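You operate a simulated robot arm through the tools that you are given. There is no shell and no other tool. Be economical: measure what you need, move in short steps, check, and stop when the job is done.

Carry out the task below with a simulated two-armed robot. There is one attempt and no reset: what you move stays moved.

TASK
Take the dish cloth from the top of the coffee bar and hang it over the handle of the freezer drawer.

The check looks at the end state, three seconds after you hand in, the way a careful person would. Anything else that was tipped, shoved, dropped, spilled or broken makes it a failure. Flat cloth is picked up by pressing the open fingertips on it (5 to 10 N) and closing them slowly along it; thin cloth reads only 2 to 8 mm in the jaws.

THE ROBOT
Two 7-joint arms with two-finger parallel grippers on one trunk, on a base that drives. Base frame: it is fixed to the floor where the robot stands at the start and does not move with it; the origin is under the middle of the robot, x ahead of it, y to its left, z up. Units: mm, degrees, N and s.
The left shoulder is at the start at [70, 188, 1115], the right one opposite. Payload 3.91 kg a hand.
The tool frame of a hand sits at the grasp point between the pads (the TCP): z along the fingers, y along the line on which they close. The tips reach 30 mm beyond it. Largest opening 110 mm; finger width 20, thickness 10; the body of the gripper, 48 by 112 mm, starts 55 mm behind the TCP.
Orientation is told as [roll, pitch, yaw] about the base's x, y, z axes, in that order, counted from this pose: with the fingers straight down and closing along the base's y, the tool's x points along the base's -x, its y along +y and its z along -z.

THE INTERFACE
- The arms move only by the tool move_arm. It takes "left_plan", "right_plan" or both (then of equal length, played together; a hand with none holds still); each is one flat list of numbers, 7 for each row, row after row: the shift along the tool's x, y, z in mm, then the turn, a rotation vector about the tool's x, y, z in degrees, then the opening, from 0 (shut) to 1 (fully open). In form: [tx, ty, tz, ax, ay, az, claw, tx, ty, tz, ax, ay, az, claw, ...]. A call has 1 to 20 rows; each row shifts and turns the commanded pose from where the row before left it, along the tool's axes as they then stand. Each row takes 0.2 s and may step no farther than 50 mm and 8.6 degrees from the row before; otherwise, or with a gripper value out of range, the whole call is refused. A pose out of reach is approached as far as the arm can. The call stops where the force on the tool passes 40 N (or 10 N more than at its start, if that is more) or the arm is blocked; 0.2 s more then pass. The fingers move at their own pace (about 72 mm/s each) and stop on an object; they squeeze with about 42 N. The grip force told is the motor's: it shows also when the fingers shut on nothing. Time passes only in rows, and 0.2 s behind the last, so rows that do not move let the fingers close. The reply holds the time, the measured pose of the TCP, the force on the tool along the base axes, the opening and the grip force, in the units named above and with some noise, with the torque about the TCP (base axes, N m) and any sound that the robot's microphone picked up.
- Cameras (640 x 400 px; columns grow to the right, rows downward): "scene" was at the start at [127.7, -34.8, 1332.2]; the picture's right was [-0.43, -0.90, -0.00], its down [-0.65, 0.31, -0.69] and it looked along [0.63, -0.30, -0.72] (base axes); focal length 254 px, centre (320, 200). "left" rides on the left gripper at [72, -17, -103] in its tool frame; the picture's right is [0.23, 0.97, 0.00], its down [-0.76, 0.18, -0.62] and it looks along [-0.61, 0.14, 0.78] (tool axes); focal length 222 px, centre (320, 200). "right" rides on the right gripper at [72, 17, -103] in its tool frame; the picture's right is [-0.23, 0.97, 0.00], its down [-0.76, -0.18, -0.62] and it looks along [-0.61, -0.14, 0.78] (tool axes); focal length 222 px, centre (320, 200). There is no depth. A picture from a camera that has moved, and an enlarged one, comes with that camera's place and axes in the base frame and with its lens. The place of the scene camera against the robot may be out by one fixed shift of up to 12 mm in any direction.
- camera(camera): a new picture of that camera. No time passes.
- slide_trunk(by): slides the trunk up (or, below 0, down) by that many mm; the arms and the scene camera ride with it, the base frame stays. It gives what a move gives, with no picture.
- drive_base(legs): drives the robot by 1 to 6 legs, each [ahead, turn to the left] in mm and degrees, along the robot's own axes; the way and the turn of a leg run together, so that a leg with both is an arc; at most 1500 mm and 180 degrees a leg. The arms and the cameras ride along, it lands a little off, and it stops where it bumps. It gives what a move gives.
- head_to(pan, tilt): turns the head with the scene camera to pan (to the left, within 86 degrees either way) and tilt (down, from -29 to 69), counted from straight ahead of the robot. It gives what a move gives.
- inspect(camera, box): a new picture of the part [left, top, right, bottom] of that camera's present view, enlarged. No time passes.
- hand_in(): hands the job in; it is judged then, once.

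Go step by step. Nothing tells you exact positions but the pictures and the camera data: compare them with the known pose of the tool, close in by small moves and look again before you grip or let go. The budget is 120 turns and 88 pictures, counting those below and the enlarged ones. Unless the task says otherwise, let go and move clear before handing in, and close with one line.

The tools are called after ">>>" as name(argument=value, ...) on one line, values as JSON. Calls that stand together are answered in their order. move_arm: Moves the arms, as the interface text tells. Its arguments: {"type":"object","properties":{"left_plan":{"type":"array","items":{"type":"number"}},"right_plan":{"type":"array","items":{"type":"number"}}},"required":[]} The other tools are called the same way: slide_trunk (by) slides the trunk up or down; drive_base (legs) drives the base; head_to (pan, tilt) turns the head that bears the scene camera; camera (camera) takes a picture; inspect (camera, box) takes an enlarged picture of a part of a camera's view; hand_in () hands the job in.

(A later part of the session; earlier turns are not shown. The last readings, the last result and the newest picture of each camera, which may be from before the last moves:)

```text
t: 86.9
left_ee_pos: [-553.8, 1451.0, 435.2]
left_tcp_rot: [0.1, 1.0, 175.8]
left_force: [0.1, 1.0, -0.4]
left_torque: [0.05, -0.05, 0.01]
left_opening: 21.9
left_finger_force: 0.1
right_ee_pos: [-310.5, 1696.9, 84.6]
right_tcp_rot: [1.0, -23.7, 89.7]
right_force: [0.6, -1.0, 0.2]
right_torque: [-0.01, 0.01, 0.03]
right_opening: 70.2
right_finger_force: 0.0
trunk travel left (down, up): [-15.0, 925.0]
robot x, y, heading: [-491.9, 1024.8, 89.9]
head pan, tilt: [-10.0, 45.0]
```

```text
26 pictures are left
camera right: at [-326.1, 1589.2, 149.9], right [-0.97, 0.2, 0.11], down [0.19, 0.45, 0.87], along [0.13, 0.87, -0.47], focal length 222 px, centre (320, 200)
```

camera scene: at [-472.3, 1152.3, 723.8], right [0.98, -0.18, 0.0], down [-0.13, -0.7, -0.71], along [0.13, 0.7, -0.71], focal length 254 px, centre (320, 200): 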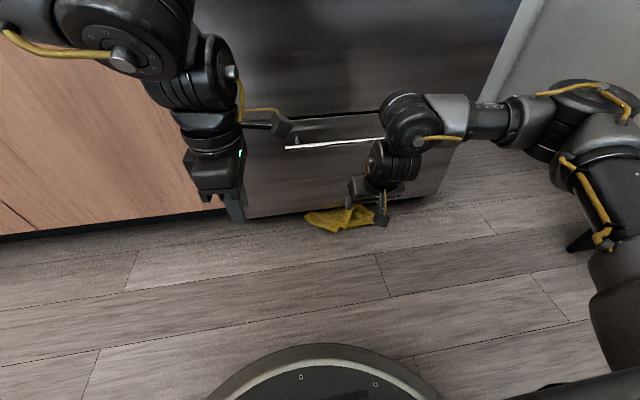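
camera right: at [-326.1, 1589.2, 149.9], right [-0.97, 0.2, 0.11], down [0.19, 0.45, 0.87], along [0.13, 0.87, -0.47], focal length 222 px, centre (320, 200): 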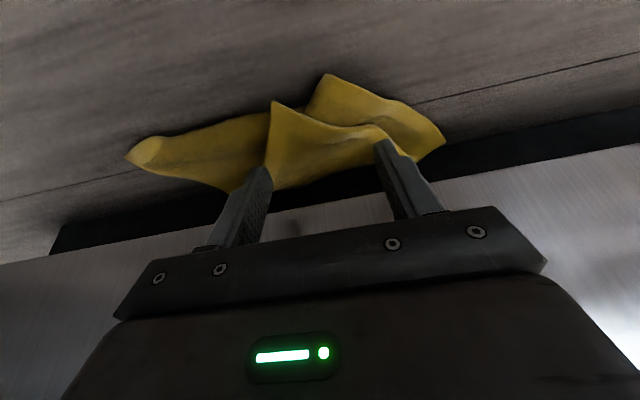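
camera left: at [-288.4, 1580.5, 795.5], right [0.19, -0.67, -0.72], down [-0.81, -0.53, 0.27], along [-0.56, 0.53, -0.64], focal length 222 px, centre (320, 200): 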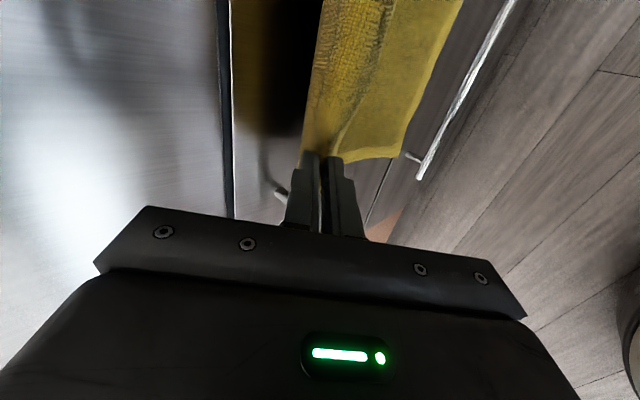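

The fingers straddle both corners. I press down gently.

>>> move_arm(right_plan=[6.1, 0, 13.7, 0, 0, 0, 0.64, 6.1, 0, 13.7, 0, 0, 0, 0.64, 2.1, 0, 4.6, 0, 0, 0, 0.64, 1.6, 0, 3.6, 0, 0, 0, 0.64])

```text
t: 87.9
left_ee_pos: [-553.8, 1451.6, 433.5]
left_tcp_rot: [0.1, 1.0, 175.8]
left_force: [0.3, 1.0, -1.1]
left_torque: [-0.02, -0.01, -0.01]
left_opening: 22.2
left_finger_force: 0.1
right_ee_pos: [-312.0, 1696.9, 44.8]
right_tcp_rot: [1.0, -23.6, 89.7]
right_force: [-0.4, 0.5, 0.8]
right_torque: [0.03, -0.01, 0.02]
right_opening: 70.4
right_finger_force: 0.1
trunk travel left (down, up): [-15.0, 925.0]
robot x, y, heading: [-492.3, 1024.7, 89.7]
head pan, tilt: [-10.0, 45.0]
```

>>> move_arm(right_plan=[1.6, 0, 3.7, 0, 0, 0, 0.64, 1.6, 0, 3.7, 0, 0, 0, 0.64, 0.8, 0, 1.8, 0, 0, 0, 0.64])

```text
t: 88.7
left_ee_pos: [-554.3, 1451.4, 434.7]
left_tcp_rot: [0.0, 1.0, 175.8]
left_force: [0.1, 0.4, -1.3]
left_torque: [-0.02, 0.0, -0.01]
left_opening: 22.0
left_finger_force: 0.0
right_ee_pos: [-313.5, 1697.6, 37.0]
right_tcp_rot: [1.0, -23.8, 89.8]
right_force: [1.0, -1.6, 9.1]
right_torque: [0.07, -0.36, -0.05]
right_opening: 71.2
right_finger_force: 0.7
trunk travel left (down, up): [-15.0, 925.0]
robot x, y, heading: [-490.5, 1022.3, 89.7]
head pan, tilt: [-10.0, 45.0]
```

Contact at 9 N. I close slowly.

>>> move_arm(right_plan=[0, 0, 0, 0, 0, 0, 0.6, 0, 0, 0, 0, 0, 0, 0.56, 0, 0, 0, 0, 0, 0, 0.52, 0, 0, 0, 0, 0, 0, 0.48, 0, 0, 0, 0, 0, 0, 0.44, 0, 0, 0, 0, 0, 0, 0.4, 0, 0, 0, 0, 0, 0, 0.36, 0, 0, 0, 0, 0, 0, 0.32, 0, 0, 0, 0, 0, 0, 0.28, 0, 0, 0, 0, 0, 0, 0.24, 0, 0, 0, 0, 0, 0, 0.2, 0, 0, 0, 0, 0, 0, 0.16, 0, 0, 0, 0, 0, 0, 0.12, 0, 0, 0, 0, 0, 0, 0.08, 0, 0, 0, 0, 0, 0, 0.04, 0, 0, 0, 0, 0, 0, 0, 0, 0, 0, 0, 0, 0, 0, 0, 0, 0, 0, 0, 0, 0])

>>> inspect(camera="right", box=[100, 40, 480, 240])

```text
t: 92.5
left_ee_pos: [-554.5, 1452.4, 434.8]
left_tcp_rot: [0.0, 1.0, 175.8]
left_force: [-0.1, 0.1, 0.5]
left_torque: [-0.01, 0.01, -0.01]
left_opening: 22.0
left_finger_force: 0.0
right_ee_pos: [-313.8, 1696.7, 36.2]
right_tcp_rot: [1.0, -23.9, 89.8]
right_force: [3.6, -1.0, 8.1]
right_torque: [0.09, -0.16, -0.1]
right_opening: 13.6
right_finger_force: 42.5
trunk travel left (down, up): [-15.0, 925.0]
robot x, y, heading: [-494.5, 1016.8, 89.7]
head pan, tilt: [-10.0, 45.0]
```

```text
1.68 times, centred on (290, 140) of right
camera zoom: at [-328.3, 1589.6, 101.1], right [-0.97, 0.2, 0.11], down [0.19, 0.45, 0.87], along [0.13, 0.87, -0.47], focal length 374 px, centre (370, 301)
```

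zoom: 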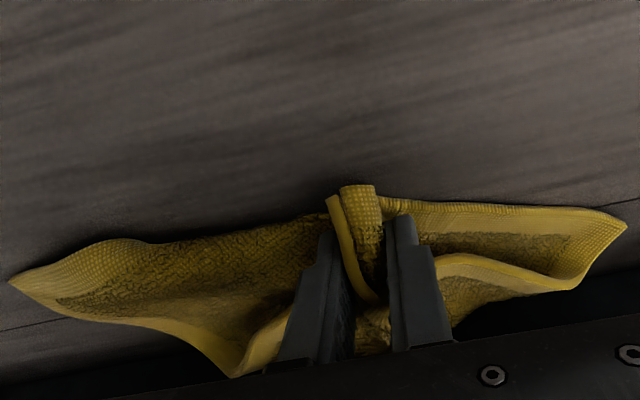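

A thick bundle (13.6 mm) is held. I back off along the approach path, then raise the trunk and look.

>>> move_arm(right_plan=[7.3, 0, -20, 0, 0, 0, 0, 7.3, 0, -30, 0, 0, 0, 0, 7.3, 0, -38, 0, 0, 0, 0, 7.3, 0, -38, 0, 0, 0, 0, 7.3, 0, -38, 0, 0, 0, 0, 7.3, 0, -38, 0, 0, 0, 0])

>>> slide_trunk(by=400)

>>> slide_trunk(by=200)

>>> camera(camera="scene")

>>> camera(camera="right")

```text
t: 93.9
left_ee_pos: [-554.2, 1452.7, 434.0]
left_tcp_rot: [0.2, 0.9, 175.8]
left_force: [-0.1, -0.1, -1.0]
left_torque: [-0.03, -0.01, -0.03]
left_opening: 22.1
left_finger_force: 0.0
right_ee_pos: [-307.4, 1575.0, 201.7]
right_tcp_rot: [1.0, -23.6, 89.8]
right_force: [0.1, -1.2, -0.1]
right_torque: [-0.03, 0.05, -0.04]
right_opening: 13.3
right_finger_force: 42.0
trunk travel left (down, up): [-15.0, 925.0]
robot x, y, heading: [-493.3, 1024.1, 89.5]
head pan, tilt: [-10.0, 45.0]
```

```text
t: 97.7
left_ee_pos: [-555.0, 1452.1, 833.9]
left_tcp_rot: [0.2, 1.0, 175.8]
left_force: [0.3, 0.2, 0.3]
left_torque: [0.0, 0.01, 0.04]
left_opening: 22.0
left_finger_force: 0.1
right_ee_pos: [-308.2, 1575.4, 600.5]
right_tcp_rot: [1.1, -23.7, 89.7]
right_force: [-0.2, 0.3, -0.5]
right_torque: [-0.02, 0.04, -0.05]
right_opening: 13.3
right_finger_force: 42.5
trunk travel left (down, up): [-415.0, 525.0]
robot x, y, heading: [-492.8, 1019.7, 89.8]
head pan, tilt: [-10.0, 45.0]
```

```text
t: 99.9
left_ee_pos: [-553.9, 1453.3, 1033.8]
left_tcp_rot: [0.1, 1.1, 175.8]
left_force: [0.2, 0.2, 0.2]
left_torque: [-0.01, 0.02, 0.0]
left_opening: 22.0
left_finger_force: 0.1
right_ee_pos: [-308.8, 1575.3, 801.3]
right_tcp_rot: [1.1, -23.7, 89.9]
right_force: [0.2, -0.3, -0.3]
right_torque: [-0.01, 0.04, -0.05]
right_opening: 13.1
right_finger_force: 41.6
trunk travel left (down, up): [-615.0, 325.0]
robot x, y, heading: [-490.7, 1019.9, 89.7]
head pan, tilt: [-10.0, 45.0]
```

```text
24 pictures are left
camera scene: at [-472.1, 1152.7, 1323.6], right [0.98, -0.18, 0.0], down [-0.13, -0.7, -0.71], along [0.13, 0.7, -0.71], focal length 254 px, centre (320, 200)
```

scene: 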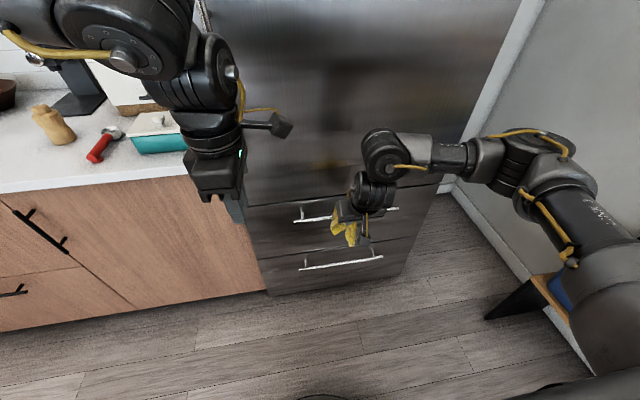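

```text
23 pictures are left
camera right: at [-324.5, 1467.7, 866.9], right [-0.97, 0.2, 0.11], down [0.19, 0.45, 0.87], along [0.13, 0.87, -0.47], focal length 222 px, centre (320, 200)
```

right: 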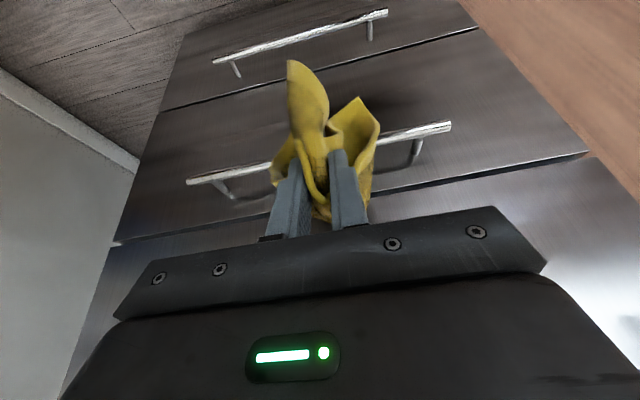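

The bundle is held near its middle with flaps about 100 mm long. I zoom to find a hanging corner that the left hand could take.

>>> inspect(camera="scene", box=[310, 180, 400, 260])

>>> inspect(camera="right", box=[240, 40, 400, 240])

```text
5.00 times, centred on (355, 220) of scene
camera zoom: at [-472.1, 1152.7, 1323.6], right [0.98, -0.18, 0.0], down [-0.13, -0.7, -0.71], along [0.13, 0.7, -0.71], focal length 1271 px, centre (145, 100)
```

zoom: 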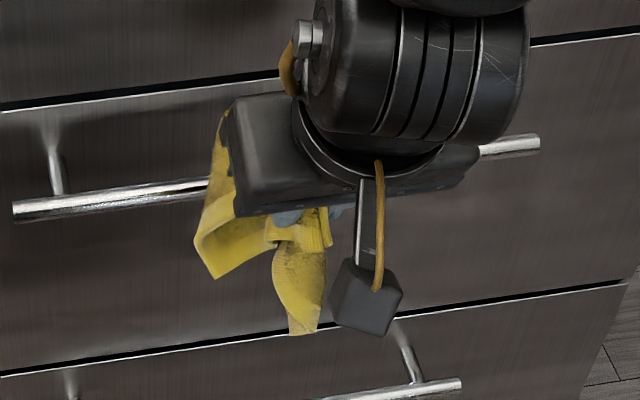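

```text
2.00 times, centred on (320, 140) of right
camera zoom: at [-324.5, 1467.7, 866.9], right [-0.97, 0.2, 0.11], down [0.19, 0.45, 0.87], along [0.13, 0.87, -0.47], focal length 444 px, centre (320, 320)
```

zoom: 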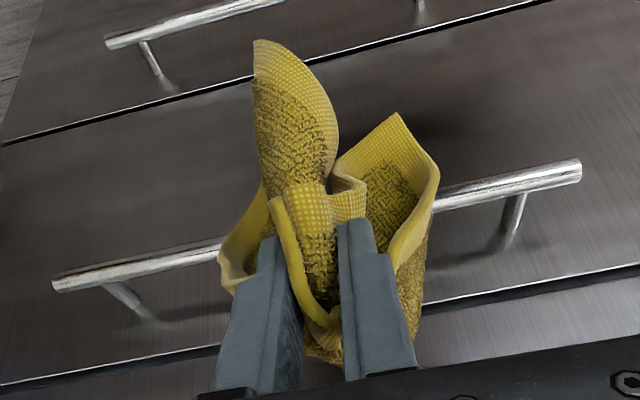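

The longest flap ends at corner K near (−286,1610,610), about 165 mm below the fingertips. I back away from the fridge and lay the cloth on the open floor with K toward me, so that I can regrasp it by that corner.

>>> drive_base(legs=[[-320, 0]])

>>> slide_trunk(by=-400)

>>> slide_trunk(by=-200)

>>> move_arm(right_plan=[-12.5, 0, 33, 0, 0, 0, 0, -12.5, 0, 33, 0, 0, 0, 0, -12.5, 0, 33, 0, 0, 0, 0, -12.5, 0, 33, 0, 0, 0, 0, -12.5, 0, 33, 0, 0, 0, 0, 6, 0, 13.7, 0, 0, 0, 0, 4, 0, 9, 0, 0, 0, 0])

>>> camera(camera="scene")

```text
t: 102.0
left_ee_pos: [-556.7, 1129.1, 1033.9]
left_tcp_rot: [0.1, 1.0, 176.0]
left_force: [0.0, -0.6, -0.7]
left_torque: [0.03, -0.01, 0.02]
left_opening: 22.0
left_finger_force: 0.0
right_ee_pos: [-311.3, 1253.5, 801.9]
right_tcp_rot: [1.2, -23.7, 90.0]
right_force: [-0.5, 0.9, 1.6]
right_torque: [0.01, 0.03, -0.01]
right_opening: 13.0
right_finger_force: 41.8
trunk travel left (down, up): [-615.0, 325.0]
robot x, y, heading: [-496.9, 696.9, 89.7]
head pan, tilt: [-10.0, 45.0]
```

```text
t: 105.9
left_ee_pos: [-556.7, 1130.3, 634.3]
left_tcp_rot: [0.1, 1.0, 175.8]
left_force: [0.6, 0.4, 0.2]
left_torque: [-0.01, 0.0, 0.01]
left_opening: 22.2
left_finger_force: 0.1
right_ee_pos: [-311.4, 1253.6, 401.4]
right_tcp_rot: [1.1, -23.7, 89.8]
right_force: [-0.3, -0.5, 0.8]
right_torque: [0.0, 0.05, -0.04]
right_opening: 13.1
right_finger_force: 41.7
trunk travel left (down, up): [-215.0, 725.0]
robot x, y, heading: [-493.5, 702.3, 89.7]
head pan, tilt: [-10.0, 45.0]
```

```text
t: 108.0
left_ee_pos: [-556.8, 1131.1, 433.2]
left_tcp_rot: [0.2, 1.0, 175.9]
left_force: [0.2, -0.1, 0.3]
left_torque: [0.02, 0.0, 0.02]
left_opening: 21.9
left_finger_force: 0.1
right_ee_pos: [-311.6, 1252.8, 202.3]
right_tcp_rot: [1.1, -23.8, 89.9]
right_force: [-0.3, -1.0, -0.7]
right_torque: [-0.04, 0.09, -0.06]
right_opening: 13.2
right_finger_force: 42.2
trunk travel left (down, up): [-15.0, 925.0]
robot x, y, heading: [-495.1, 700.7, 89.9]
head pan, tilt: [-10.0, 45.0]
```

```text
t: 109.6
left_ee_pos: [-557.5, 1131.3, 433.6]
left_tcp_rot: [0.1, 1.0, 175.9]
left_force: [0.4, 0.5, 0.2]
left_torque: [0.02, -0.02, 0.02]
left_opening: 22.1
left_finger_force: 0.1
right_ee_pos: [-315.0, 1378.0, 50.5]
right_tcp_rot: [1.0, -23.8, 89.9]
right_force: [-0.2, -0.2, 2.4]
right_torque: [0.03, 0.04, -0.06]
right_opening: 13.6
right_finger_force: 42.1
trunk travel left (down, up): [-15.0, 925.0]
robot x, y, heading: [-491.8, 702.6, 89.7]
head pan, tilt: [-10.0, 45.0]
```

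```text
20 pictures are left
camera scene: at [-474.3, 830.3, 723.8], right [0.98, -0.18, 0.0], down [-0.13, -0.7, -0.71], along [0.13, 0.7, -0.71], focal length 254 px, centre (320, 200)
```

scene: 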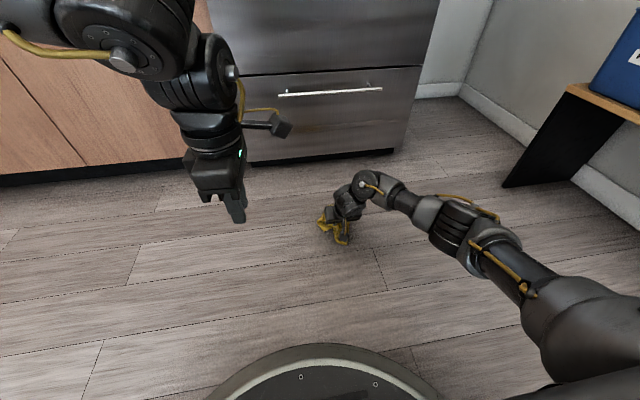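

The flap lies toward me. I open the fingers, retract and look.

>>> move_arm(right_plan=[0, 0, 0, 0, 0, 0, 0.2, 0, 0, 0, 0, 0, 0, 0.4, 0, 0, 0, 0, 0, 0, 0.5, 0, 0, -25, 0, 0, 0, 0.5, 0, 0, -40, 0, 0, 0, 0.5, 0, 0, -40, 0, 0, 0, 0.5, 0, 0, -40, 0, 0, 0, 0.5, 0, 0, -40, 0, 0, 0, 0.5, 0, 0, -40, 0, 0, 0, 0.5, 0, 0, -40, 0, 0, 0, 0.5])

>>> inspect(camera="scene", box=[270, 180, 400, 270])

```text
t: 111.8
left_ee_pos: [-556.7, 1130.4, 435.2]
left_tcp_rot: [0.1, 1.1, 176.0]
left_force: [0.2, 0.2, 0.1]
left_torque: [0.01, 0.0, 0.02]
left_opening: 22.0
left_finger_force: 0.0
right_ee_pos: [-310.4, 1269.7, 293.0]
right_tcp_rot: [1.1, -23.5, 89.8]
right_force: [0.1, 0.5, 0.4]
right_torque: [-0.01, 0.03, 0.03]
right_opening: 55.0
right_finger_force: 0.1
trunk travel left (down, up): [-15.0, 925.0]
robot x, y, heading: [-490.8, 700.2, 89.8]
head pan, tilt: [-10.0, 45.0]
```

```text
4.44 times, centred on (335, 225) of scene
camera zoom: at [-474.2, 830.6, 723.6], right [0.98, -0.18, 0.0], down [-0.13, -0.7, -0.71], along [0.13, 0.7, -0.71], focal length 1130 px, centre (253, 89)
```

zoom: 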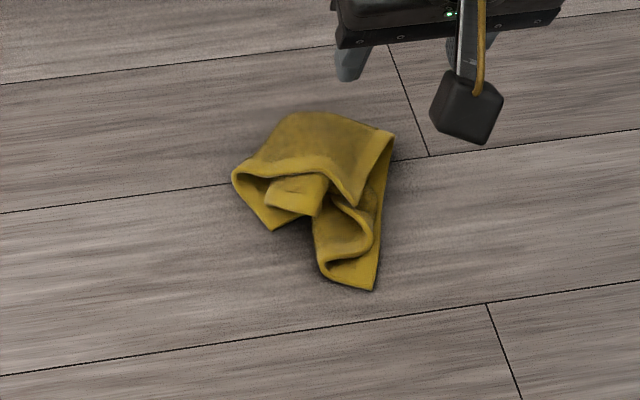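

Corner K lies at about (−291,1311) with a flap behind it. I bring the right fingers over that flap.

>>> move_arm(right_plan=[5, -1.7, 37, 0, 0, 0, 0.36, 5, -1.7, 37, 0, 0, 0, 0.36, 5, -1.7, 37, 0, 0, 0, 0.36, 5, -1.7, 37, 0, 0, 0, 0.36, 5, -1.7, 37, 0, 0, 0, 0.36, 5, -1.7, 37, 0, 0, 0, 0.36])

>>> camera(camera="right")

```text
t: 113.2
left_ee_pos: [-556.9, 1130.3, 434.5]
left_tcp_rot: [0.0, 1.1, 175.9]
left_force: [-0.2, -0.9, 0.3]
left_torque: [0.0, -0.02, -0.01]
left_opening: 22.2
left_finger_force: 0.0
right_ee_pos: [-306.1, 1330.9, 77.8]
right_tcp_rot: [0.9, -23.8, 90.0]
right_force: [-0.3, -0.3, -0.6]
right_torque: [-0.01, 0.01, 0.0]
right_opening: 39.4
right_finger_force: 0.0
trunk travel left (down, up): [-15.0, 925.0]
robot x, y, heading: [-495.1, 699.4, 90.1]
head pan, tilt: [-10.0, 45.0]
```

```text
18 pictures are left
camera right: at [-320.2, 1224.0, 143.2], right [-0.97, 0.2, 0.11], down [0.19, 0.45, 0.87], along [0.13, 0.87, -0.47], focal length 222 px, centre (320, 200)
```

right: 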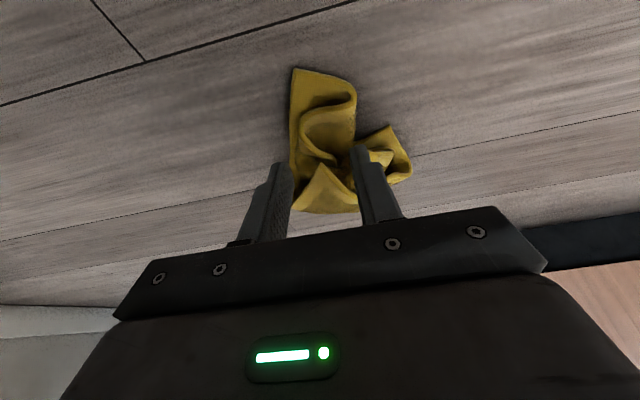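

Corner K is at (−300,1308), slightly left of my target; I correct by a few mm and press down.

>>> move_arm(right_plan=[5.1, 2.3, 7.6, 0, 0, 0, 0.36, 5.1, 2.3, 7.6, 0, 0, 0, 0.36, 5.1, 2.3, 7.6, 0, 0, 0, 0.36, 5.1, 2.3, 7.6, 0, 0, 0, 0.36, 1.2, 0, 2.7, 0, 0, 0, 0.36])

```text
t: 114.4
left_ee_pos: [-556.6, 1130.5, 434.4]
left_tcp_rot: [0.2, 1.0, 175.9]
left_force: [-0.6, 0.1, 0.0]
left_torque: [0.03, 0.02, -0.01]
left_opening: 22.0
left_finger_force: 0.1
right_ee_pos: [-314.3, 1324.7, 38.3]
right_tcp_rot: [1.0, -23.7, 89.9]
right_force: [-0.2, 0.4, -0.1]
right_torque: [-0.01, 0.01, 0.01]
right_opening: 39.8
right_finger_force: 0.2
trunk travel left (down, up): [-15.0, 925.0]
robot x, y, heading: [-491.2, 702.9, 89.8]
head pan, tilt: [-10.0, 45.0]
```

>>> move_arm(right_plan=[1.2, 0, 2.7, 0, 0, 0, 0.36, 0.6, 0, 1.3, 0, 0, 0, 0.36])

```text
t: 115.0
left_ee_pos: [-556.4, 1131.1, 435.0]
left_tcp_rot: [0.2, 1.0, 176.0]
left_force: [-0.3, -0.3, -0.8]
left_torque: [0.01, -0.03, -0.01]
left_opening: 22.1
left_finger_force: 0.1
right_ee_pos: [-312.7, 1324.8, 35.4]
right_tcp_rot: [1.1, -23.7, 89.8]
right_force: [0.0, -0.6, 3.2]
right_torque: [-0.02, 0.05, -0.02]
right_opening: 39.5
right_finger_force: 0.0
trunk travel left (down, up): [-15.0, 925.0]
robot x, y, heading: [-493.9, 704.9, 90.1]
head pan, tilt: [-10.0, 45.0]
```

Light contact (3 N); a touch more, then close slowly.

>>> move_arm(right_plan=[0.4, 0, 0.9, 0, 0, 0, 0.36, 0, 0, 0, 0, 0, 0, 0.33, 0, 0, 0, 0, 0, 0, 0.3, 0, 0, 0, 0, 0, 0, 0.27, 0, 0, 0, 0, 0, 0, 0.24, 0, 0, 0, 0, 0, 0, 0.21, 0, 0, 0, 0, 0, 0, 0.18, 0, 0, 0, 0, 0, 0, 0.15, 0, 0, 0, 0, 0, 0, 0.12, 0, 0, 0, 0, 0, 0, 0.09, 0, 0, 0, 0, 0, 0, 0.06, 0, 0, 0, 0, 0, 0, 0.03, 0, 0, 0, 0, 0, 0, 0, 0, 0, 0, 0, 0, 0, 0])

>>> inspect(camera="right", box=[220, 40, 440, 240])

```text
t: 118.0
left_ee_pos: [-556.6, 1130.3, 434.4]
left_tcp_rot: [0.0, 1.0, 175.9]
left_force: [-0.7, 0.0, -0.3]
left_torque: [-0.01, 0.02, 0.0]
left_opening: 22.0
left_finger_force: 0.0
right_ee_pos: [-312.9, 1325.4, 34.8]
right_tcp_rot: [1.1, -23.8, 89.9]
right_force: [-2.9, -0.2, 8.2]
right_torque: [0.02, 0.14, 0.02]
right_opening: 6.1
right_finger_force: 41.8
trunk travel left (down, up): [-15.0, 925.0]
robot x, y, heading: [-493.8, 702.1, 89.7]
head pan, tilt: [-10.0, 45.0]
```

```text
2.00 times, centred on (330, 140) of right
camera zoom: at [-329.3, 1217.9, 100.0], right [-0.97, 0.2, 0.11], down [0.19, 0.45, 0.87], along [0.13, 0.87, -0.47], focal length 444 px, centre (300, 320)
```

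zoom: 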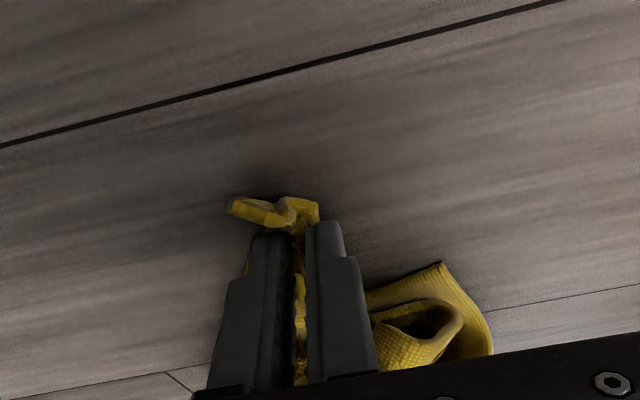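

Corner K is pinched (6 mm). I raise the trunk to let the cloth unfold.

>>> slide_trunk(by=400)

>>> slide_trunk(by=250)

>>> camera(camera="scene")

```text
t: 121.9
left_ee_pos: [-555.0, 1130.7, 833.2]
left_tcp_rot: [0.0, 1.0, 175.9]
left_force: [0.6, 0.0, 0.6]
left_torque: [0.0, -0.05, -0.04]
left_opening: 22.1
left_finger_force: 0.1
right_ee_pos: [-313.9, 1325.5, 433.7]
right_tcp_rot: [1.0, -23.7, 89.9]
right_force: [-0.6, -0.6, 0.0]
right_torque: [0.0, 0.05, 0.01]
right_opening: 5.8
right_finger_force: 41.6
trunk travel left (down, up): [-415.0, 525.0]
robot x, y, heading: [-493.0, 699.3, 89.9]
head pan, tilt: [-10.0, 45.0]
```

```text
t: 124.4
left_ee_pos: [-557.5, 1130.9, 1084.5]
left_tcp_rot: [0.2, 1.0, 175.9]
left_force: [0.9, 0.0, 0.2]
left_torque: [0.01, 0.02, -0.01]
left_opening: 21.9
left_finger_force: 0.1
right_ee_pos: [-313.6, 1325.6, 684.0]
right_tcp_rot: [1.2, -23.8, 90.0]
right_force: [0.0, -0.1, -1.3]
right_torque: [0.0, 0.03, -0.01]
right_opening: 5.8
right_finger_force: 42.4
trunk travel left (down, up): [-665.0, 275.0]
robot x, y, heading: [-495.3, 702.4, 89.6]
head pan, tilt: [-10.0, 45.0]
```

```text
16 pictures are left
camera scene: at [-474.2, 830.8, 1373.6], right [0.98, -0.18, 0.0], down [-0.13, -0.7, -0.71], along [0.13, 0.7, -0.71], focal length 254 px, centre (320, 200)
```

scene: 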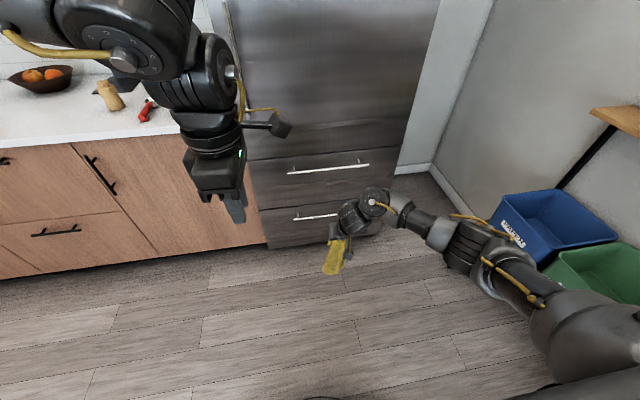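

The cloth hangs as a narrow strip of about 240 mm. I zoom in from both cameras to judge its shape.

>>> inspect(camera="scene", box=[300, 210, 390, 285])

>>> camera(camera="right")

```text
5.33 times, centred on (345, 248) of scene
camera zoom: at [-474.2, 830.8, 1373.6], right [0.98, -0.18, 0.0], down [-0.13, -0.7, -0.71], along [0.13, 0.7, -0.71], focal length 1356 px, centre (187, -53)
```

zoom: 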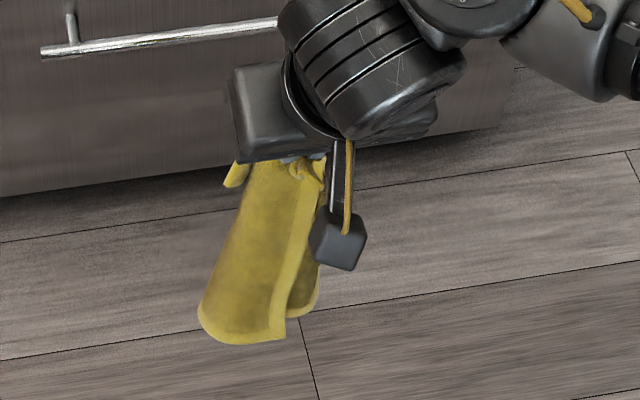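

```text
14 pictures are left
camera right: at [-329.0, 1218.0, 749.2], right [-0.97, 0.2, 0.11], down [0.19, 0.45, 0.87], along [0.13, 0.87, -0.47], focal length 222 px, centre (320, 200)
```

right: 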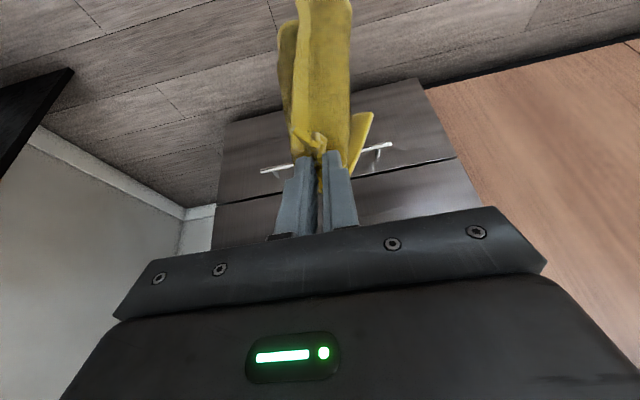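

It hangs lengthwise from the middle of a short edge, gathered into a tube because I pinched along x. I lay it out flat on the floor by backing away while lowering, to regrasp it across its width.

>>> slide_trunk(by=-395)

>>> slide_trunk(by=-50)

>>> drive_base(legs=[[-70, 0]])

>>> slide_trunk(by=-70)

>>> drive_base(legs=[[-80, 0]])

>>> slide_trunk(by=-70)

>>> drive_base(legs=[[-80, 0]])

>>> slide_trunk(by=-58)

>>> drive_base(legs=[[-50, 0]])

>>> camera(camera="scene")

```text
t: 128.2
left_ee_pos: [-557.0, 1129.5, 689.2]
left_tcp_rot: [0.1, 1.0, 175.9]
left_force: [0.0, -0.6, -1.0]
left_torque: [0.0, -0.01, -0.01]
left_opening: 21.9
left_finger_force: 0.1
right_ee_pos: [-314.0, 1326.1, 288.1]
right_tcp_rot: [1.1, -23.8, 90.0]
right_force: [0.3, -0.1, 0.1]
right_torque: [-0.03, 0.0, 0.0]
right_opening: 5.6
right_finger_force: 42.4
trunk travel left (down, up): [-270.0, 670.0]
robot x, y, heading: [-491.5, 698.9, 89.9]
head pan, tilt: [-10.0, 45.0]
```

```text
t: 129.2
left_ee_pos: [-557.5, 1130.2, 639.0]
left_tcp_rot: [0.1, 1.0, 176.0]
left_force: [-0.1, -0.1, 0.3]
left_torque: [0.03, 0.0, -0.03]
left_opening: 22.2
left_finger_force: 0.0
right_ee_pos: [-314.1, 1324.6, 240.3]
right_tcp_rot: [1.2, -23.7, 89.9]
right_force: [-0.7, 0.9, 0.0]
right_torque: [-0.02, 0.03, 0.01]
right_opening: 5.3
right_finger_force: 42.1
trunk travel left (down, up): [-220.0, 720.0]
robot x, y, heading: [-492.5, 700.3, 89.7]
head pan, tilt: [-10.0, 45.0]
```

```text
t: 130.2
left_ee_pos: [-556.9, 1059.1, 640.0]
left_tcp_rot: [0.1, 1.0, 175.9]
left_force: [-0.3, 0.5, -0.1]
left_torque: [0.0, -0.01, 0.0]
left_opening: 21.8
left_finger_force: 0.1
right_ee_pos: [-314.6, 1254.8, 240.1]
right_tcp_rot: [1.1, -23.7, 89.9]
right_force: [0.6, 0.1, 0.0]
right_torque: [0.0, 0.0, -0.03]
right_opening: 5.8
right_finger_force: 41.8
trunk travel left (down, up): [-220.0, 720.0]
robot x, y, heading: [-493.1, 631.2, 89.9]
head pan, tilt: [-10.0, 45.0]
```

```text
t: 131.2
left_ee_pos: [-557.6, 1060.3, 570.0]
left_tcp_rot: [0.1, 1.0, 175.9]
left_force: [-0.6, 0.3, -0.3]
left_torque: [0.02, 0.0, -0.01]
left_opening: 21.8
left_finger_force: 0.1
right_ee_pos: [-314.6, 1254.4, 168.5]
right_tcp_rot: [1.1, -23.7, 89.9]
right_force: [0.2, 0.5, 0.1]
right_torque: [0.0, 0.05, 0.02]
right_opening: 5.5
right_finger_force: 41.6
trunk travel left (down, up): [-150.0, 790.0]
robot x, y, heading: [-497.3, 626.2, 89.8]
head pan, tilt: [-10.0, 45.0]
```

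```text
t: 132.3
left_ee_pos: [-557.4, 978.2, 569.2]
left_tcp_rot: [0.1, 1.1, 175.9]
left_force: [0.2, -0.2, 0.0]
left_torque: [0.04, 0.01, 0.01]
left_opening: 22.0
left_finger_force: 0.2
right_ee_pos: [-315.6, 1173.6, 168.4]
right_tcp_rot: [1.2, -23.7, 90.0]
right_force: [0.8, 0.2, 0.7]
right_torque: [-0.03, 0.03, 0.0]
right_opening: 5.6
right_finger_force: 41.9
trunk travel left (down, up): [-150.0, 790.0]
robot x, y, heading: [-494.2, 546.1, 89.9]
head pan, tilt: [-10.0, 45.0]
```

```text
t: 133.4
left_ee_pos: [-557.4, 979.4, 499.7]
left_tcp_rot: [0.1, 1.0, 175.9]
left_force: [-0.3, -0.1, -0.1]
left_torque: [0.01, 0.0, 0.0]
left_opening: 21.8
left_finger_force: 0.1
right_ee_pos: [-314.9, 1174.9, 99.0]
right_tcp_rot: [1.1, -23.7, 89.8]
right_force: [0.3, 0.4, 1.1]
right_torque: [0.0, 0.0, -0.02]
right_opening: 5.6
right_finger_force: 42.0
trunk travel left (down, up): [-80.0, 860.0]
robot x, y, heading: [-498.4, 549.7, 89.7]
head pan, tilt: [-10.0, 45.0]
```

```text
t: 134.4
left_ee_pos: [-557.9, 897.9, 498.7]
left_tcp_rot: [0.1, 1.1, 175.9]
left_force: [-0.1, -0.2, -0.1]
left_torque: [-0.01, 0.02, -0.01]
left_opening: 21.8
left_finger_force: 0.1
right_ee_pos: [-315.6, 1093.8, 98.2]
right_tcp_rot: [1.1, -23.7, 90.0]
right_force: [-0.4, 0.0, 0.5]
right_torque: [-0.01, 0.04, -0.01]
right_opening: 5.5
right_finger_force: 41.6
trunk travel left (down, up): [-80.0, 860.0]
robot x, y, heading: [-498.5, 469.7, 89.7]
head pan, tilt: [-10.0, 45.0]
```

```text
t: 135.4
left_ee_pos: [-556.8, 898.3, 441.4]
left_tcp_rot: [0.0, 1.0, 175.9]
left_force: [0.2, -0.7, -0.2]
left_torque: [-0.03, 0.0, -0.03]
left_opening: 21.5
left_finger_force: 0.0
right_ee_pos: [-314.7, 1093.1, 40.9]
right_tcp_rot: [1.1, -23.7, 89.9]
right_force: [-0.1, -1.2, 1.3]
right_torque: [0.02, -0.01, -0.04]
right_opening: 5.6
right_finger_force: 42.4
trunk travel left (down, up): [-22.0, 918.0]
robot x, y, heading: [-494.8, 467.7, 89.8]
head pan, tilt: [-10.0, 45.0]
```

```text
t: 136.3
left_ee_pos: [-557.8, 847.6, 440.3]
left_tcp_rot: [0.2, 1.0, 175.9]
left_force: [-0.8, 0.8, -0.2]
left_torque: [0.01, 0.0, 0.0]
left_opening: 22.1
left_finger_force: 0.0
right_ee_pos: [-316.0, 1044.3, 41.0]
right_tcp_rot: [1.2, -23.7, 89.9]
right_force: [0.3, -0.2, -1.7]
right_torque: [0.0, 0.0, 0.06]
right_opening: 5.9
right_finger_force: 42.6
trunk travel left (down, up): [-22.0, 918.0]
robot x, y, heading: [-490.6, 419.5, 89.6]
head pan, tilt: [-10.0, 45.0]
```

```text
13 pictures are left
camera scene: at [-475.4, 548.6, 730.7], right [0.98, -0.18, 0.0], down [-0.13, -0.7, -0.71], along [0.13, 0.7, -0.71], focal length 254 px, centre (320, 200)
```

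scene: 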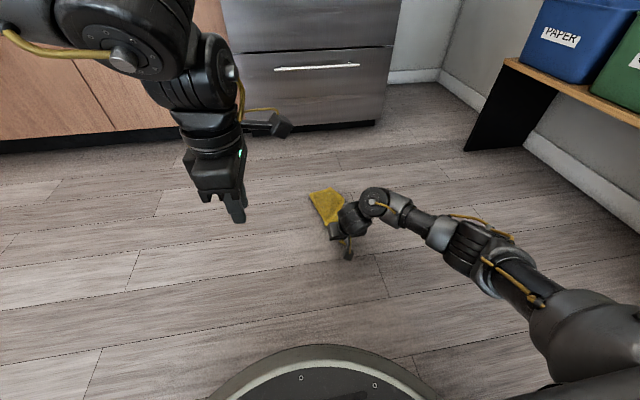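

The cloth is laid out toward the fridge. I release, retract, and turn the right hand so it closes along y.

>>> move_arm(right_plan=[0, 0, 0, 0, 0, 0, 0.15, 0, 0, 0, 0, 0, 0, 0.3, 0, 0, -45, 0, 0, 0, 0.36, 0, 0, -45, 0, 0, 0, 0.36, 0, 0, -45, 0, 0, 0, 0.36, 0, 0, -45, 0, 8, 0, 0.36, 0, 0, 0, 0, 8, 0, 0.36, 0, 0, 0, 0, 8, 0, 0.36, 0, 0, 0, 0, 0, -8.18, 0.36, 0, 0, 0, 0, 0, -8.18, 0.36, 0, 0, 0, 0, 0, -8.18, 0.36, 0, 0, 0, 0, 0, -8.18, 0.36, 0, 0, 0, 0, 0, -8.18, 0.36, 0, 0, 0, 0, 0, -8.18, 0.36, 0, 0, 0, 0, 0, -8.18, 0.36, 0, 0, 0, 0, 0, -8.18, 0.36, 0, 0, 0, 0, 0, -8.18, 0.36, 0, 0, 0, 0, 0, -8.18, 0.36, 0, 0, 0, 0, 0, -8.2, 0.36])

>>> inspect(camera="scene", box=[280, 165, 400, 255])

```text
t: 140.3
left_ee_pos: [-557.9, 847.7, 441.5]
left_tcp_rot: [0.1, 1.0, 175.8]
left_force: [0.7, -0.1, 0.4]
left_torque: [-0.01, -0.01, -0.03]
left_opening: 22.0
left_finger_force: 0.1
right_ee_pos: [-311.7, 971.8, 205.6]
right_tcp_rot: [0.3, -1.0, -179.5]
right_force: [-0.4, 0.7, -0.2]
right_torque: [-0.01, -0.01, -0.03]
right_opening: 39.7
right_finger_force: 0.0
trunk travel left (down, up): [-22.0, 918.0]
robot x, y, heading: [-494.7, 417.1, 89.9]
head pan, tilt: [-10.0, 45.0]
```

```text
4.44 times, centred on (340, 210) of scene
camera zoom: at [-475.4, 548.6, 730.7], right [0.98, -0.18, 0.0], down [-0.13, -0.7, -0.71], along [0.13, 0.7, -0.71], focal length 1130 px, centre (231, 156)
```

zoom: 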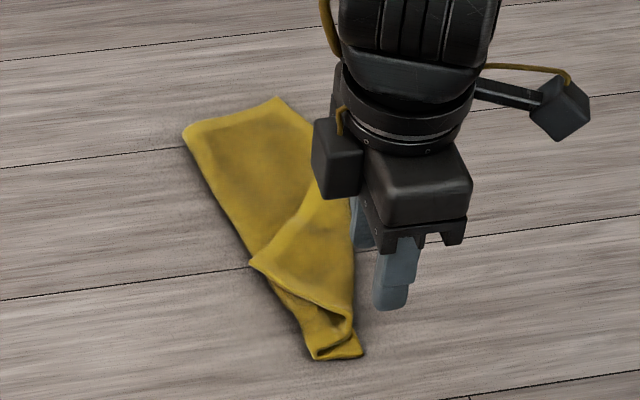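

The cloth now lies as a flat strip: far end about 95 mm wide near (−333,1324), narrow end toward me. I will grasp the middle of the far end, so I drive 200 mm closer and hover there.

>>> drive_base(legs=[[200, 0]])

>>> move_arm(right_plan=[-5.2, -29, 0, 0, 0, 0, 0.36, -5.2, -29, 31, 0, 0, 0, 0.36, -5.2, -29, 31, 0, 0, 0, 0.36, -5.2, -29, 31, 0, 0, 0, 0.36, 0, 0, 31, 0, 0, -8.5, 0.36, 0, 0, 0, 0, 0, -8.5, 0.36])

>>> camera(camera="right")

```text
t: 141.9
left_ee_pos: [-556.1, 1046.0, 441.1]
left_tcp_rot: [0.1, 1.0, 175.9]
left_force: [-0.1, -0.3, 0.1]
left_torque: [-0.01, -0.02, -0.01]
left_opening: 21.9
left_finger_force: 0.0
right_ee_pos: [-309.9, 1170.3, 204.4]
right_tcp_rot: [0.2, -1.0, -179.8]
right_force: [-0.3, -0.1, 0.2]
right_torque: [0.01, -0.02, -0.04]
right_opening: 39.8
right_finger_force: 0.0
trunk travel left (down, up): [-22.0, 918.0]
robot x, y, heading: [-494.1, 619.3, 89.7]
head pan, tilt: [-10.0, 45.0]
```

```text
t: 143.3
left_ee_pos: [-556.1, 1046.0, 442.0]
left_tcp_rot: [0.0, 0.9, 175.8]
left_force: [-0.2, -0.4, 0.3]
left_torque: [0.01, -0.02, 0.01]
left_opening: 22.1
left_finger_force: 0.0
right_ee_pos: [-335.3, 1286.3, 80.4]
right_tcp_rot: [0.0, -1.1, -162.6]
right_force: [0.6, 0.0, -0.5]
right_torque: [0.01, 0.0, 0.02]
right_opening: 39.6
right_finger_force: 0.2
trunk travel left (down, up): [-22.0, 918.0]
robot x, y, heading: [-492.4, 616.8, 89.7]
head pan, tilt: [-10.0, 45.0]
```

```text
11 pictures are left
camera right: at [-257.1, 1291.9, 182.6], right [0.07, -1.0, 0.0], down [-0.77, -0.05, 0.64], along [-0.64, -0.05, -0.77], focal length 222 px, centre (320, 200)
```

right: 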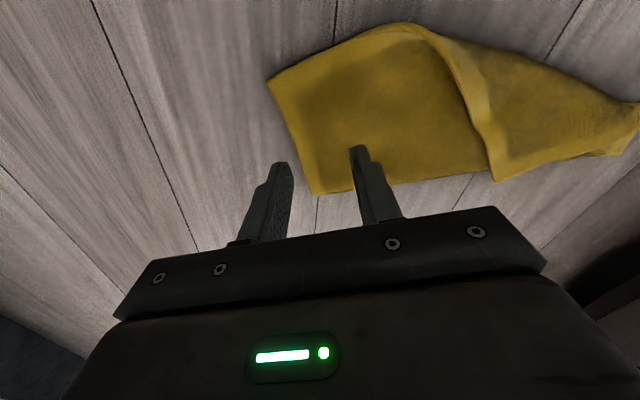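

The far edge runs from (−297,1327) to (−402,1286). I shift about 11 mm back so both fingers land on the cloth, and press down.

>>> move_arm(right_plan=[-6.3, 9.5, 10, 0, 0, 0, 0.36, 0, 0, 20, 0, 0, 0, 0.36, 0, 0, 14, 0, 0, 0, 0.36, 0, 0, 2, 0, 0, 0, 0.36])

```text
t: 144.3
left_ee_pos: [-556.6, 1047.4, 441.5]
left_tcp_rot: [0.0, 1.0, 175.8]
left_force: [0.2, 0.3, 0.4]
left_torque: [-0.01, -0.02, 0.02]
left_opening: 22.0
left_finger_force: 0.1
right_ee_pos: [-338.1, 1273.8, 35.2]
right_tcp_rot: [-0.1, -1.0, -162.8]
right_force: [0.7, 0.6, 3.0]
right_torque: [-0.09, -0.07, 0.05]
right_opening: 39.9
right_finger_force: 0.2
trunk travel left (down, up): [-22.0, 918.0]
robot x, y, heading: [-493.5, 617.7, 89.8]
head pan, tilt: [-10.0, 45.0]
```

Contact on a few layers. I press 1.5 mm more and close slowly.

>>> move_arm(right_plan=[0, 0, 1.5, 0, 0, 0, 0.36, 0, 0, 0, 0, 0, 0, 0.33, 0, 0, 0, 0, 0, 0, 0.3, 0, 0, 0, 0, 0, 0, 0.27, 0, 0, 0, 0, 0, 0, 0.24, 0, 0, 0, 0, 0, 0, 0.21, 0, 0, 0, 0, 0, 0, 0.18, 0, 0, 0, 0, 0, 0, 0.15, 0, 0, 0, 0, 0, 0, 0.12, 0, 0, 0, 0, 0, 0, 0.09, 0, 0, 0, 0, 0, 0, 0.06, 0, 0, 0, 0, 0, 0, 0.03, 0, 0, 0, 0, 0, 0, 0, 0, 0, 0, 0, 0, 0, 0, 0, 0, -5, 0, 0, 0, 0, 0, 0, -15, 0, 0, 0, 0])

>>> slide_trunk(by=400)

>>> slide_trunk(by=300)

>>> inspect(camera="scene", box=[270, 170, 420, 290])

```text
t: 147.7
left_ee_pos: [-555.9, 1047.1, 441.5]
left_tcp_rot: [0.0, 1.0, 175.8]
left_force: [-1.3, 0.1, -0.1]
left_torque: [0.05, 0.01, 0.01]
left_opening: 22.1
left_finger_force: 0.0
right_ee_pos: [-336.9, 1274.8, 53.0]
right_tcp_rot: [0.0, -1.0, -162.8]
right_force: [-0.1, -0.9, -0.4]
right_torque: [-0.03, 0.01, -0.03]
right_opening: 7.8
right_finger_force: 42.2
trunk travel left (down, up): [-22.0, 918.0]
robot x, y, heading: [-496.5, 618.6, 89.7]
head pan, tilt: [-10.0, 45.0]
```

```text
t: 151.6
left_ee_pos: [-556.1, 1047.4, 841.6]
left_tcp_rot: [0.1, 1.0, 175.8]
left_force: [0.1, 0.1, -0.4]
left_torque: [0.0, -0.03, -0.03]
left_opening: 21.8
left_finger_force: 0.1
right_ee_pos: [-337.9, 1274.9, 454.0]
right_tcp_rot: [0.0, -1.1, -162.8]
right_force: [0.1, -0.9, -0.4]
right_torque: [0.03, 0.0, -0.07]
right_opening: 7.3
right_finger_force: 42.5
trunk travel left (down, up): [-422.0, 518.0]
robot x, y, heading: [-494.6, 618.4, 89.4]
head pan, tilt: [-10.0, 45.0]
```

```text
t: 154.6
left_ee_pos: [-556.6, 1045.9, 1139.6]
left_tcp_rot: [0.1, 0.9, 175.8]
left_force: [-0.3, 0.4, 0.1]
left_torque: [0.01, 0.0, 0.01]
left_opening: 21.9
left_finger_force: 0.0
right_ee_pos: [-337.0, 1274.6, 753.4]
right_tcp_rot: [0.0, -1.0, -162.9]
right_force: [-0.7, -1.0, -0.3]
right_torque: [-0.01, 0.01, -0.03]
right_opening: 7.5
right_finger_force: 41.5
trunk travel left (down, up): [-722.0, 218.0]
robot x, y, heading: [-493.7, 620.5, 89.5]
head pan, tilt: [-10.0, 45.0]
```

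```text
3.33 times, centred on (345, 230) of scene
camera zoom: at [-474.3, 747.5, 1430.6], right [0.98, -0.18, 0.0], down [-0.13, -0.7, -0.71], along [0.13, 0.7, -0.71], focal length 847 px, centre (237, 100)
```

zoom: 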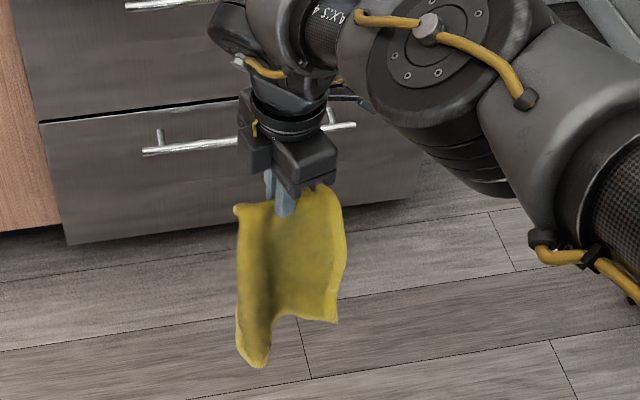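

It now hangs as a flat sheet about 110 mm wide, roughly parallel to the bar. I square the hand to the bar, raise it and tilt the fingers 48° again.

>>> move_arm(right_plan=[0, 0, -25, 0, 0, 8.5, 0, 0, 0, -25, 0, 0, 8.5, 0, 0, 0, -25, 0, 0, 0, 0, 0, 0, -25, 0, 0, 0, 0, 0, 0, 0, 8, 0, 0, 0, 0, 0, 0, 8, 0, 0, 0, 0, 0, 0, 8, 0, 0, 0, 0, 0, 0, 8, 0, 0, 0, 0, 0, 0, 8, 0, 0, 0, 0, 0, 0, 8, 0, 0, 0])

>>> slide_trunk(by=210)

>>> camera(camera="scene")

```text
t: 156.8
left_ee_pos: [-555.2, 1047.2, 1140.8]
left_tcp_rot: [0.1, 0.9, 175.8]
left_force: [0.1, -0.2, -0.7]
left_torque: [0.0, 0.03, 0.02]
left_opening: 21.9
left_finger_force: 0.0
right_ee_pos: [-335.6, 1274.1, 854.8]
right_tcp_rot: [-47.8, -1.1, -179.8]
right_force: [0.0, -0.1, 0.6]
right_torque: [-0.16, -0.02, -0.01]
right_opening: 7.2
right_finger_force: 41.8
trunk travel left (down, up): [-722.0, 218.0]
robot x, y, heading: [-492.8, 616.6, 89.9]
head pan, tilt: [-10.0, 45.0]
```

```text
t: 159.0
left_ee_pos: [-556.8, 1046.5, 1351.6]
left_tcp_rot: [0.1, 1.1, 175.7]
left_force: [-0.3, 0.3, 0.4]
left_torque: [0.0, 0.0, 0.0]
left_opening: 22.0
left_finger_force: 0.0
right_ee_pos: [-335.3, 1274.7, 1064.0]
right_tcp_rot: [-47.7, -1.0, -179.8]
right_force: [-0.1, -0.1, -0.4]
right_torque: [-0.14, -0.04, 0.03]
right_opening: 6.8
right_finger_force: 41.9
trunk travel left (down, up): [-932.0, 8.0]
robot x, y, heading: [-491.9, 615.4, 89.7]
head pan, tilt: [-10.0, 45.0]
```

```text
9 pictures are left
camera scene: at [-474.2, 747.5, 1640.6], right [0.98, -0.18, 0.0], down [-0.13, -0.7, -0.71], along [0.13, 0.7, -0.71], focal length 254 px, centre (320, 200)
```

scene: 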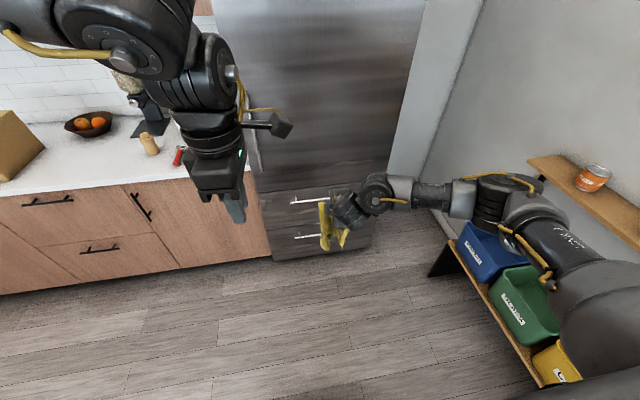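

I shift the hand 40 mm right toward the bar's centre and drive toward the fridge, staying high.

>>> move_arm(right_plan=[20, 0, 0, 0, 0, 0, 0, 20, 0, 0, 0, 0, 0, 0])

>>> drive_base(legs=[[395, 0]])

>>> camera(camera="right")

```text
t: 159.6
left_ee_pos: [-554.2, 1046.9, 1351.5]
left_tcp_rot: [0.1, 0.9, 175.8]
left_force: [0.0, 0.6, 0.4]
left_torque: [0.01, 0.03, 0.0]
left_opening: 22.4
left_finger_force: 0.0
right_ee_pos: [-293.1, 1273.9, 1064.2]
right_tcp_rot: [-47.7, -1.1, -179.8]
right_force: [-0.4, 0.3, -0.2]
right_torque: [-0.17, 0.04, 0.03]
right_opening: 6.9
right_finger_force: 41.5
trunk travel left (down, up): [-932.0, 8.0]
robot x, y, heading: [-494.0, 619.9, 89.8]
head pan, tilt: [-10.0, 45.0]
```

```text
t: 162.1
left_ee_pos: [-553.1, 1440.9, 1352.5]
left_tcp_rot: [0.0, 1.0, 175.7]
left_force: [0.7, 0.3, 0.0]
left_torque: [0.0, -0.01, -0.04]
left_opening: 21.9
left_finger_force: 0.1
right_ee_pos: [-290.4, 1667.8, 1063.6]
right_tcp_rot: [-47.7, -1.2, -179.9]
right_force: [-0.6, -0.4, -0.5]
right_torque: [-0.09, 0.02, 0.02]
right_opening: 6.8
right_finger_force: 41.7
trunk travel left (down, up): [-932.0, 8.0]
robot x, y, heading: [-489.4, 1012.6, 89.7]
head pan, tilt: [-10.0, 45.0]
```

```text
8 pictures are left
camera right: at [-217.5, 1580.4, 1120.2], right [-0.24, -0.65, -0.72], down [-0.75, -0.34, 0.56], along [-0.61, 0.67, -0.41], focal length 222 px, centre (320, 200)
```

right: 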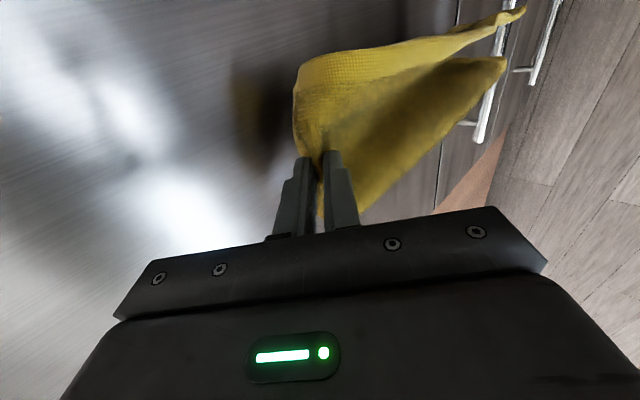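

The sheet tapers into two tails. I advance to y ≈ 1706, lower until the tails are just above the bar, and look from above.

>>> move_arm(right_plan=[0, -13, 14, 0, 0, 0, 0, 0, -13, 14, 0, 0, 0, 0])

>>> slide_trunk(by=-75)

>>> inspect(camera="scene", box=[270, 130, 430, 260])

```text
t: 162.7
left_ee_pos: [-553.4, 1442.0, 1351.3]
left_tcp_rot: [-0.1, 1.0, 175.7]
left_force: [0.0, -0.3, 0.2]
left_torque: [0.04, 0.01, -0.02]
left_opening: 21.9
left_finger_force: 0.0
right_ee_pos: [-291.0, 1707.0, 1063.9]
right_tcp_rot: [-47.7, -1.0, -179.9]
right_force: [-0.3, -0.4, 0.1]
right_torque: [-0.1, -0.02, 0.02]
right_opening: 7.0
right_finger_force: 41.9
trunk travel left (down, up): [-932.0, 8.0]
robot x, y, heading: [-489.6, 1013.4, 89.4]
head pan, tilt: [-10.0, 45.0]
```

```text
t: 163.8
left_ee_pos: [-552.9, 1441.1, 1276.8]
left_tcp_rot: [0.0, 0.9, 175.8]
left_force: [-0.7, 0.4, -0.1]
left_torque: [-0.02, -0.02, 0.0]
left_opening: 22.2
left_finger_force: 0.0
right_ee_pos: [-292.1, 1707.2, 989.7]
right_tcp_rot: [-47.7, -1.0, -179.9]
right_force: [0.1, -0.3, -0.5]
right_torque: [-0.15, -0.04, -0.05]
right_opening: 7.1
right_finger_force: 41.9
trunk travel left (down, up): [-857.0, 83.0]
robot x, y, heading: [-492.1, 1009.6, 89.5]
head pan, tilt: [-10.0, 45.0]
```

```text
3.08 times, centred on (350, 195) of scene
camera zoom: at [-471.4, 1142.0, 1565.8], right [0.98, -0.18, 0.0], down [-0.13, -0.7, -0.71], along [0.13, 0.7, -0.71], focal length 782 px, centre (228, 215)
```

zoom: 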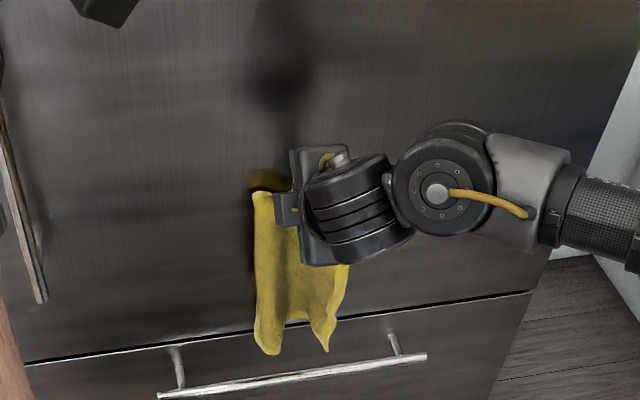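

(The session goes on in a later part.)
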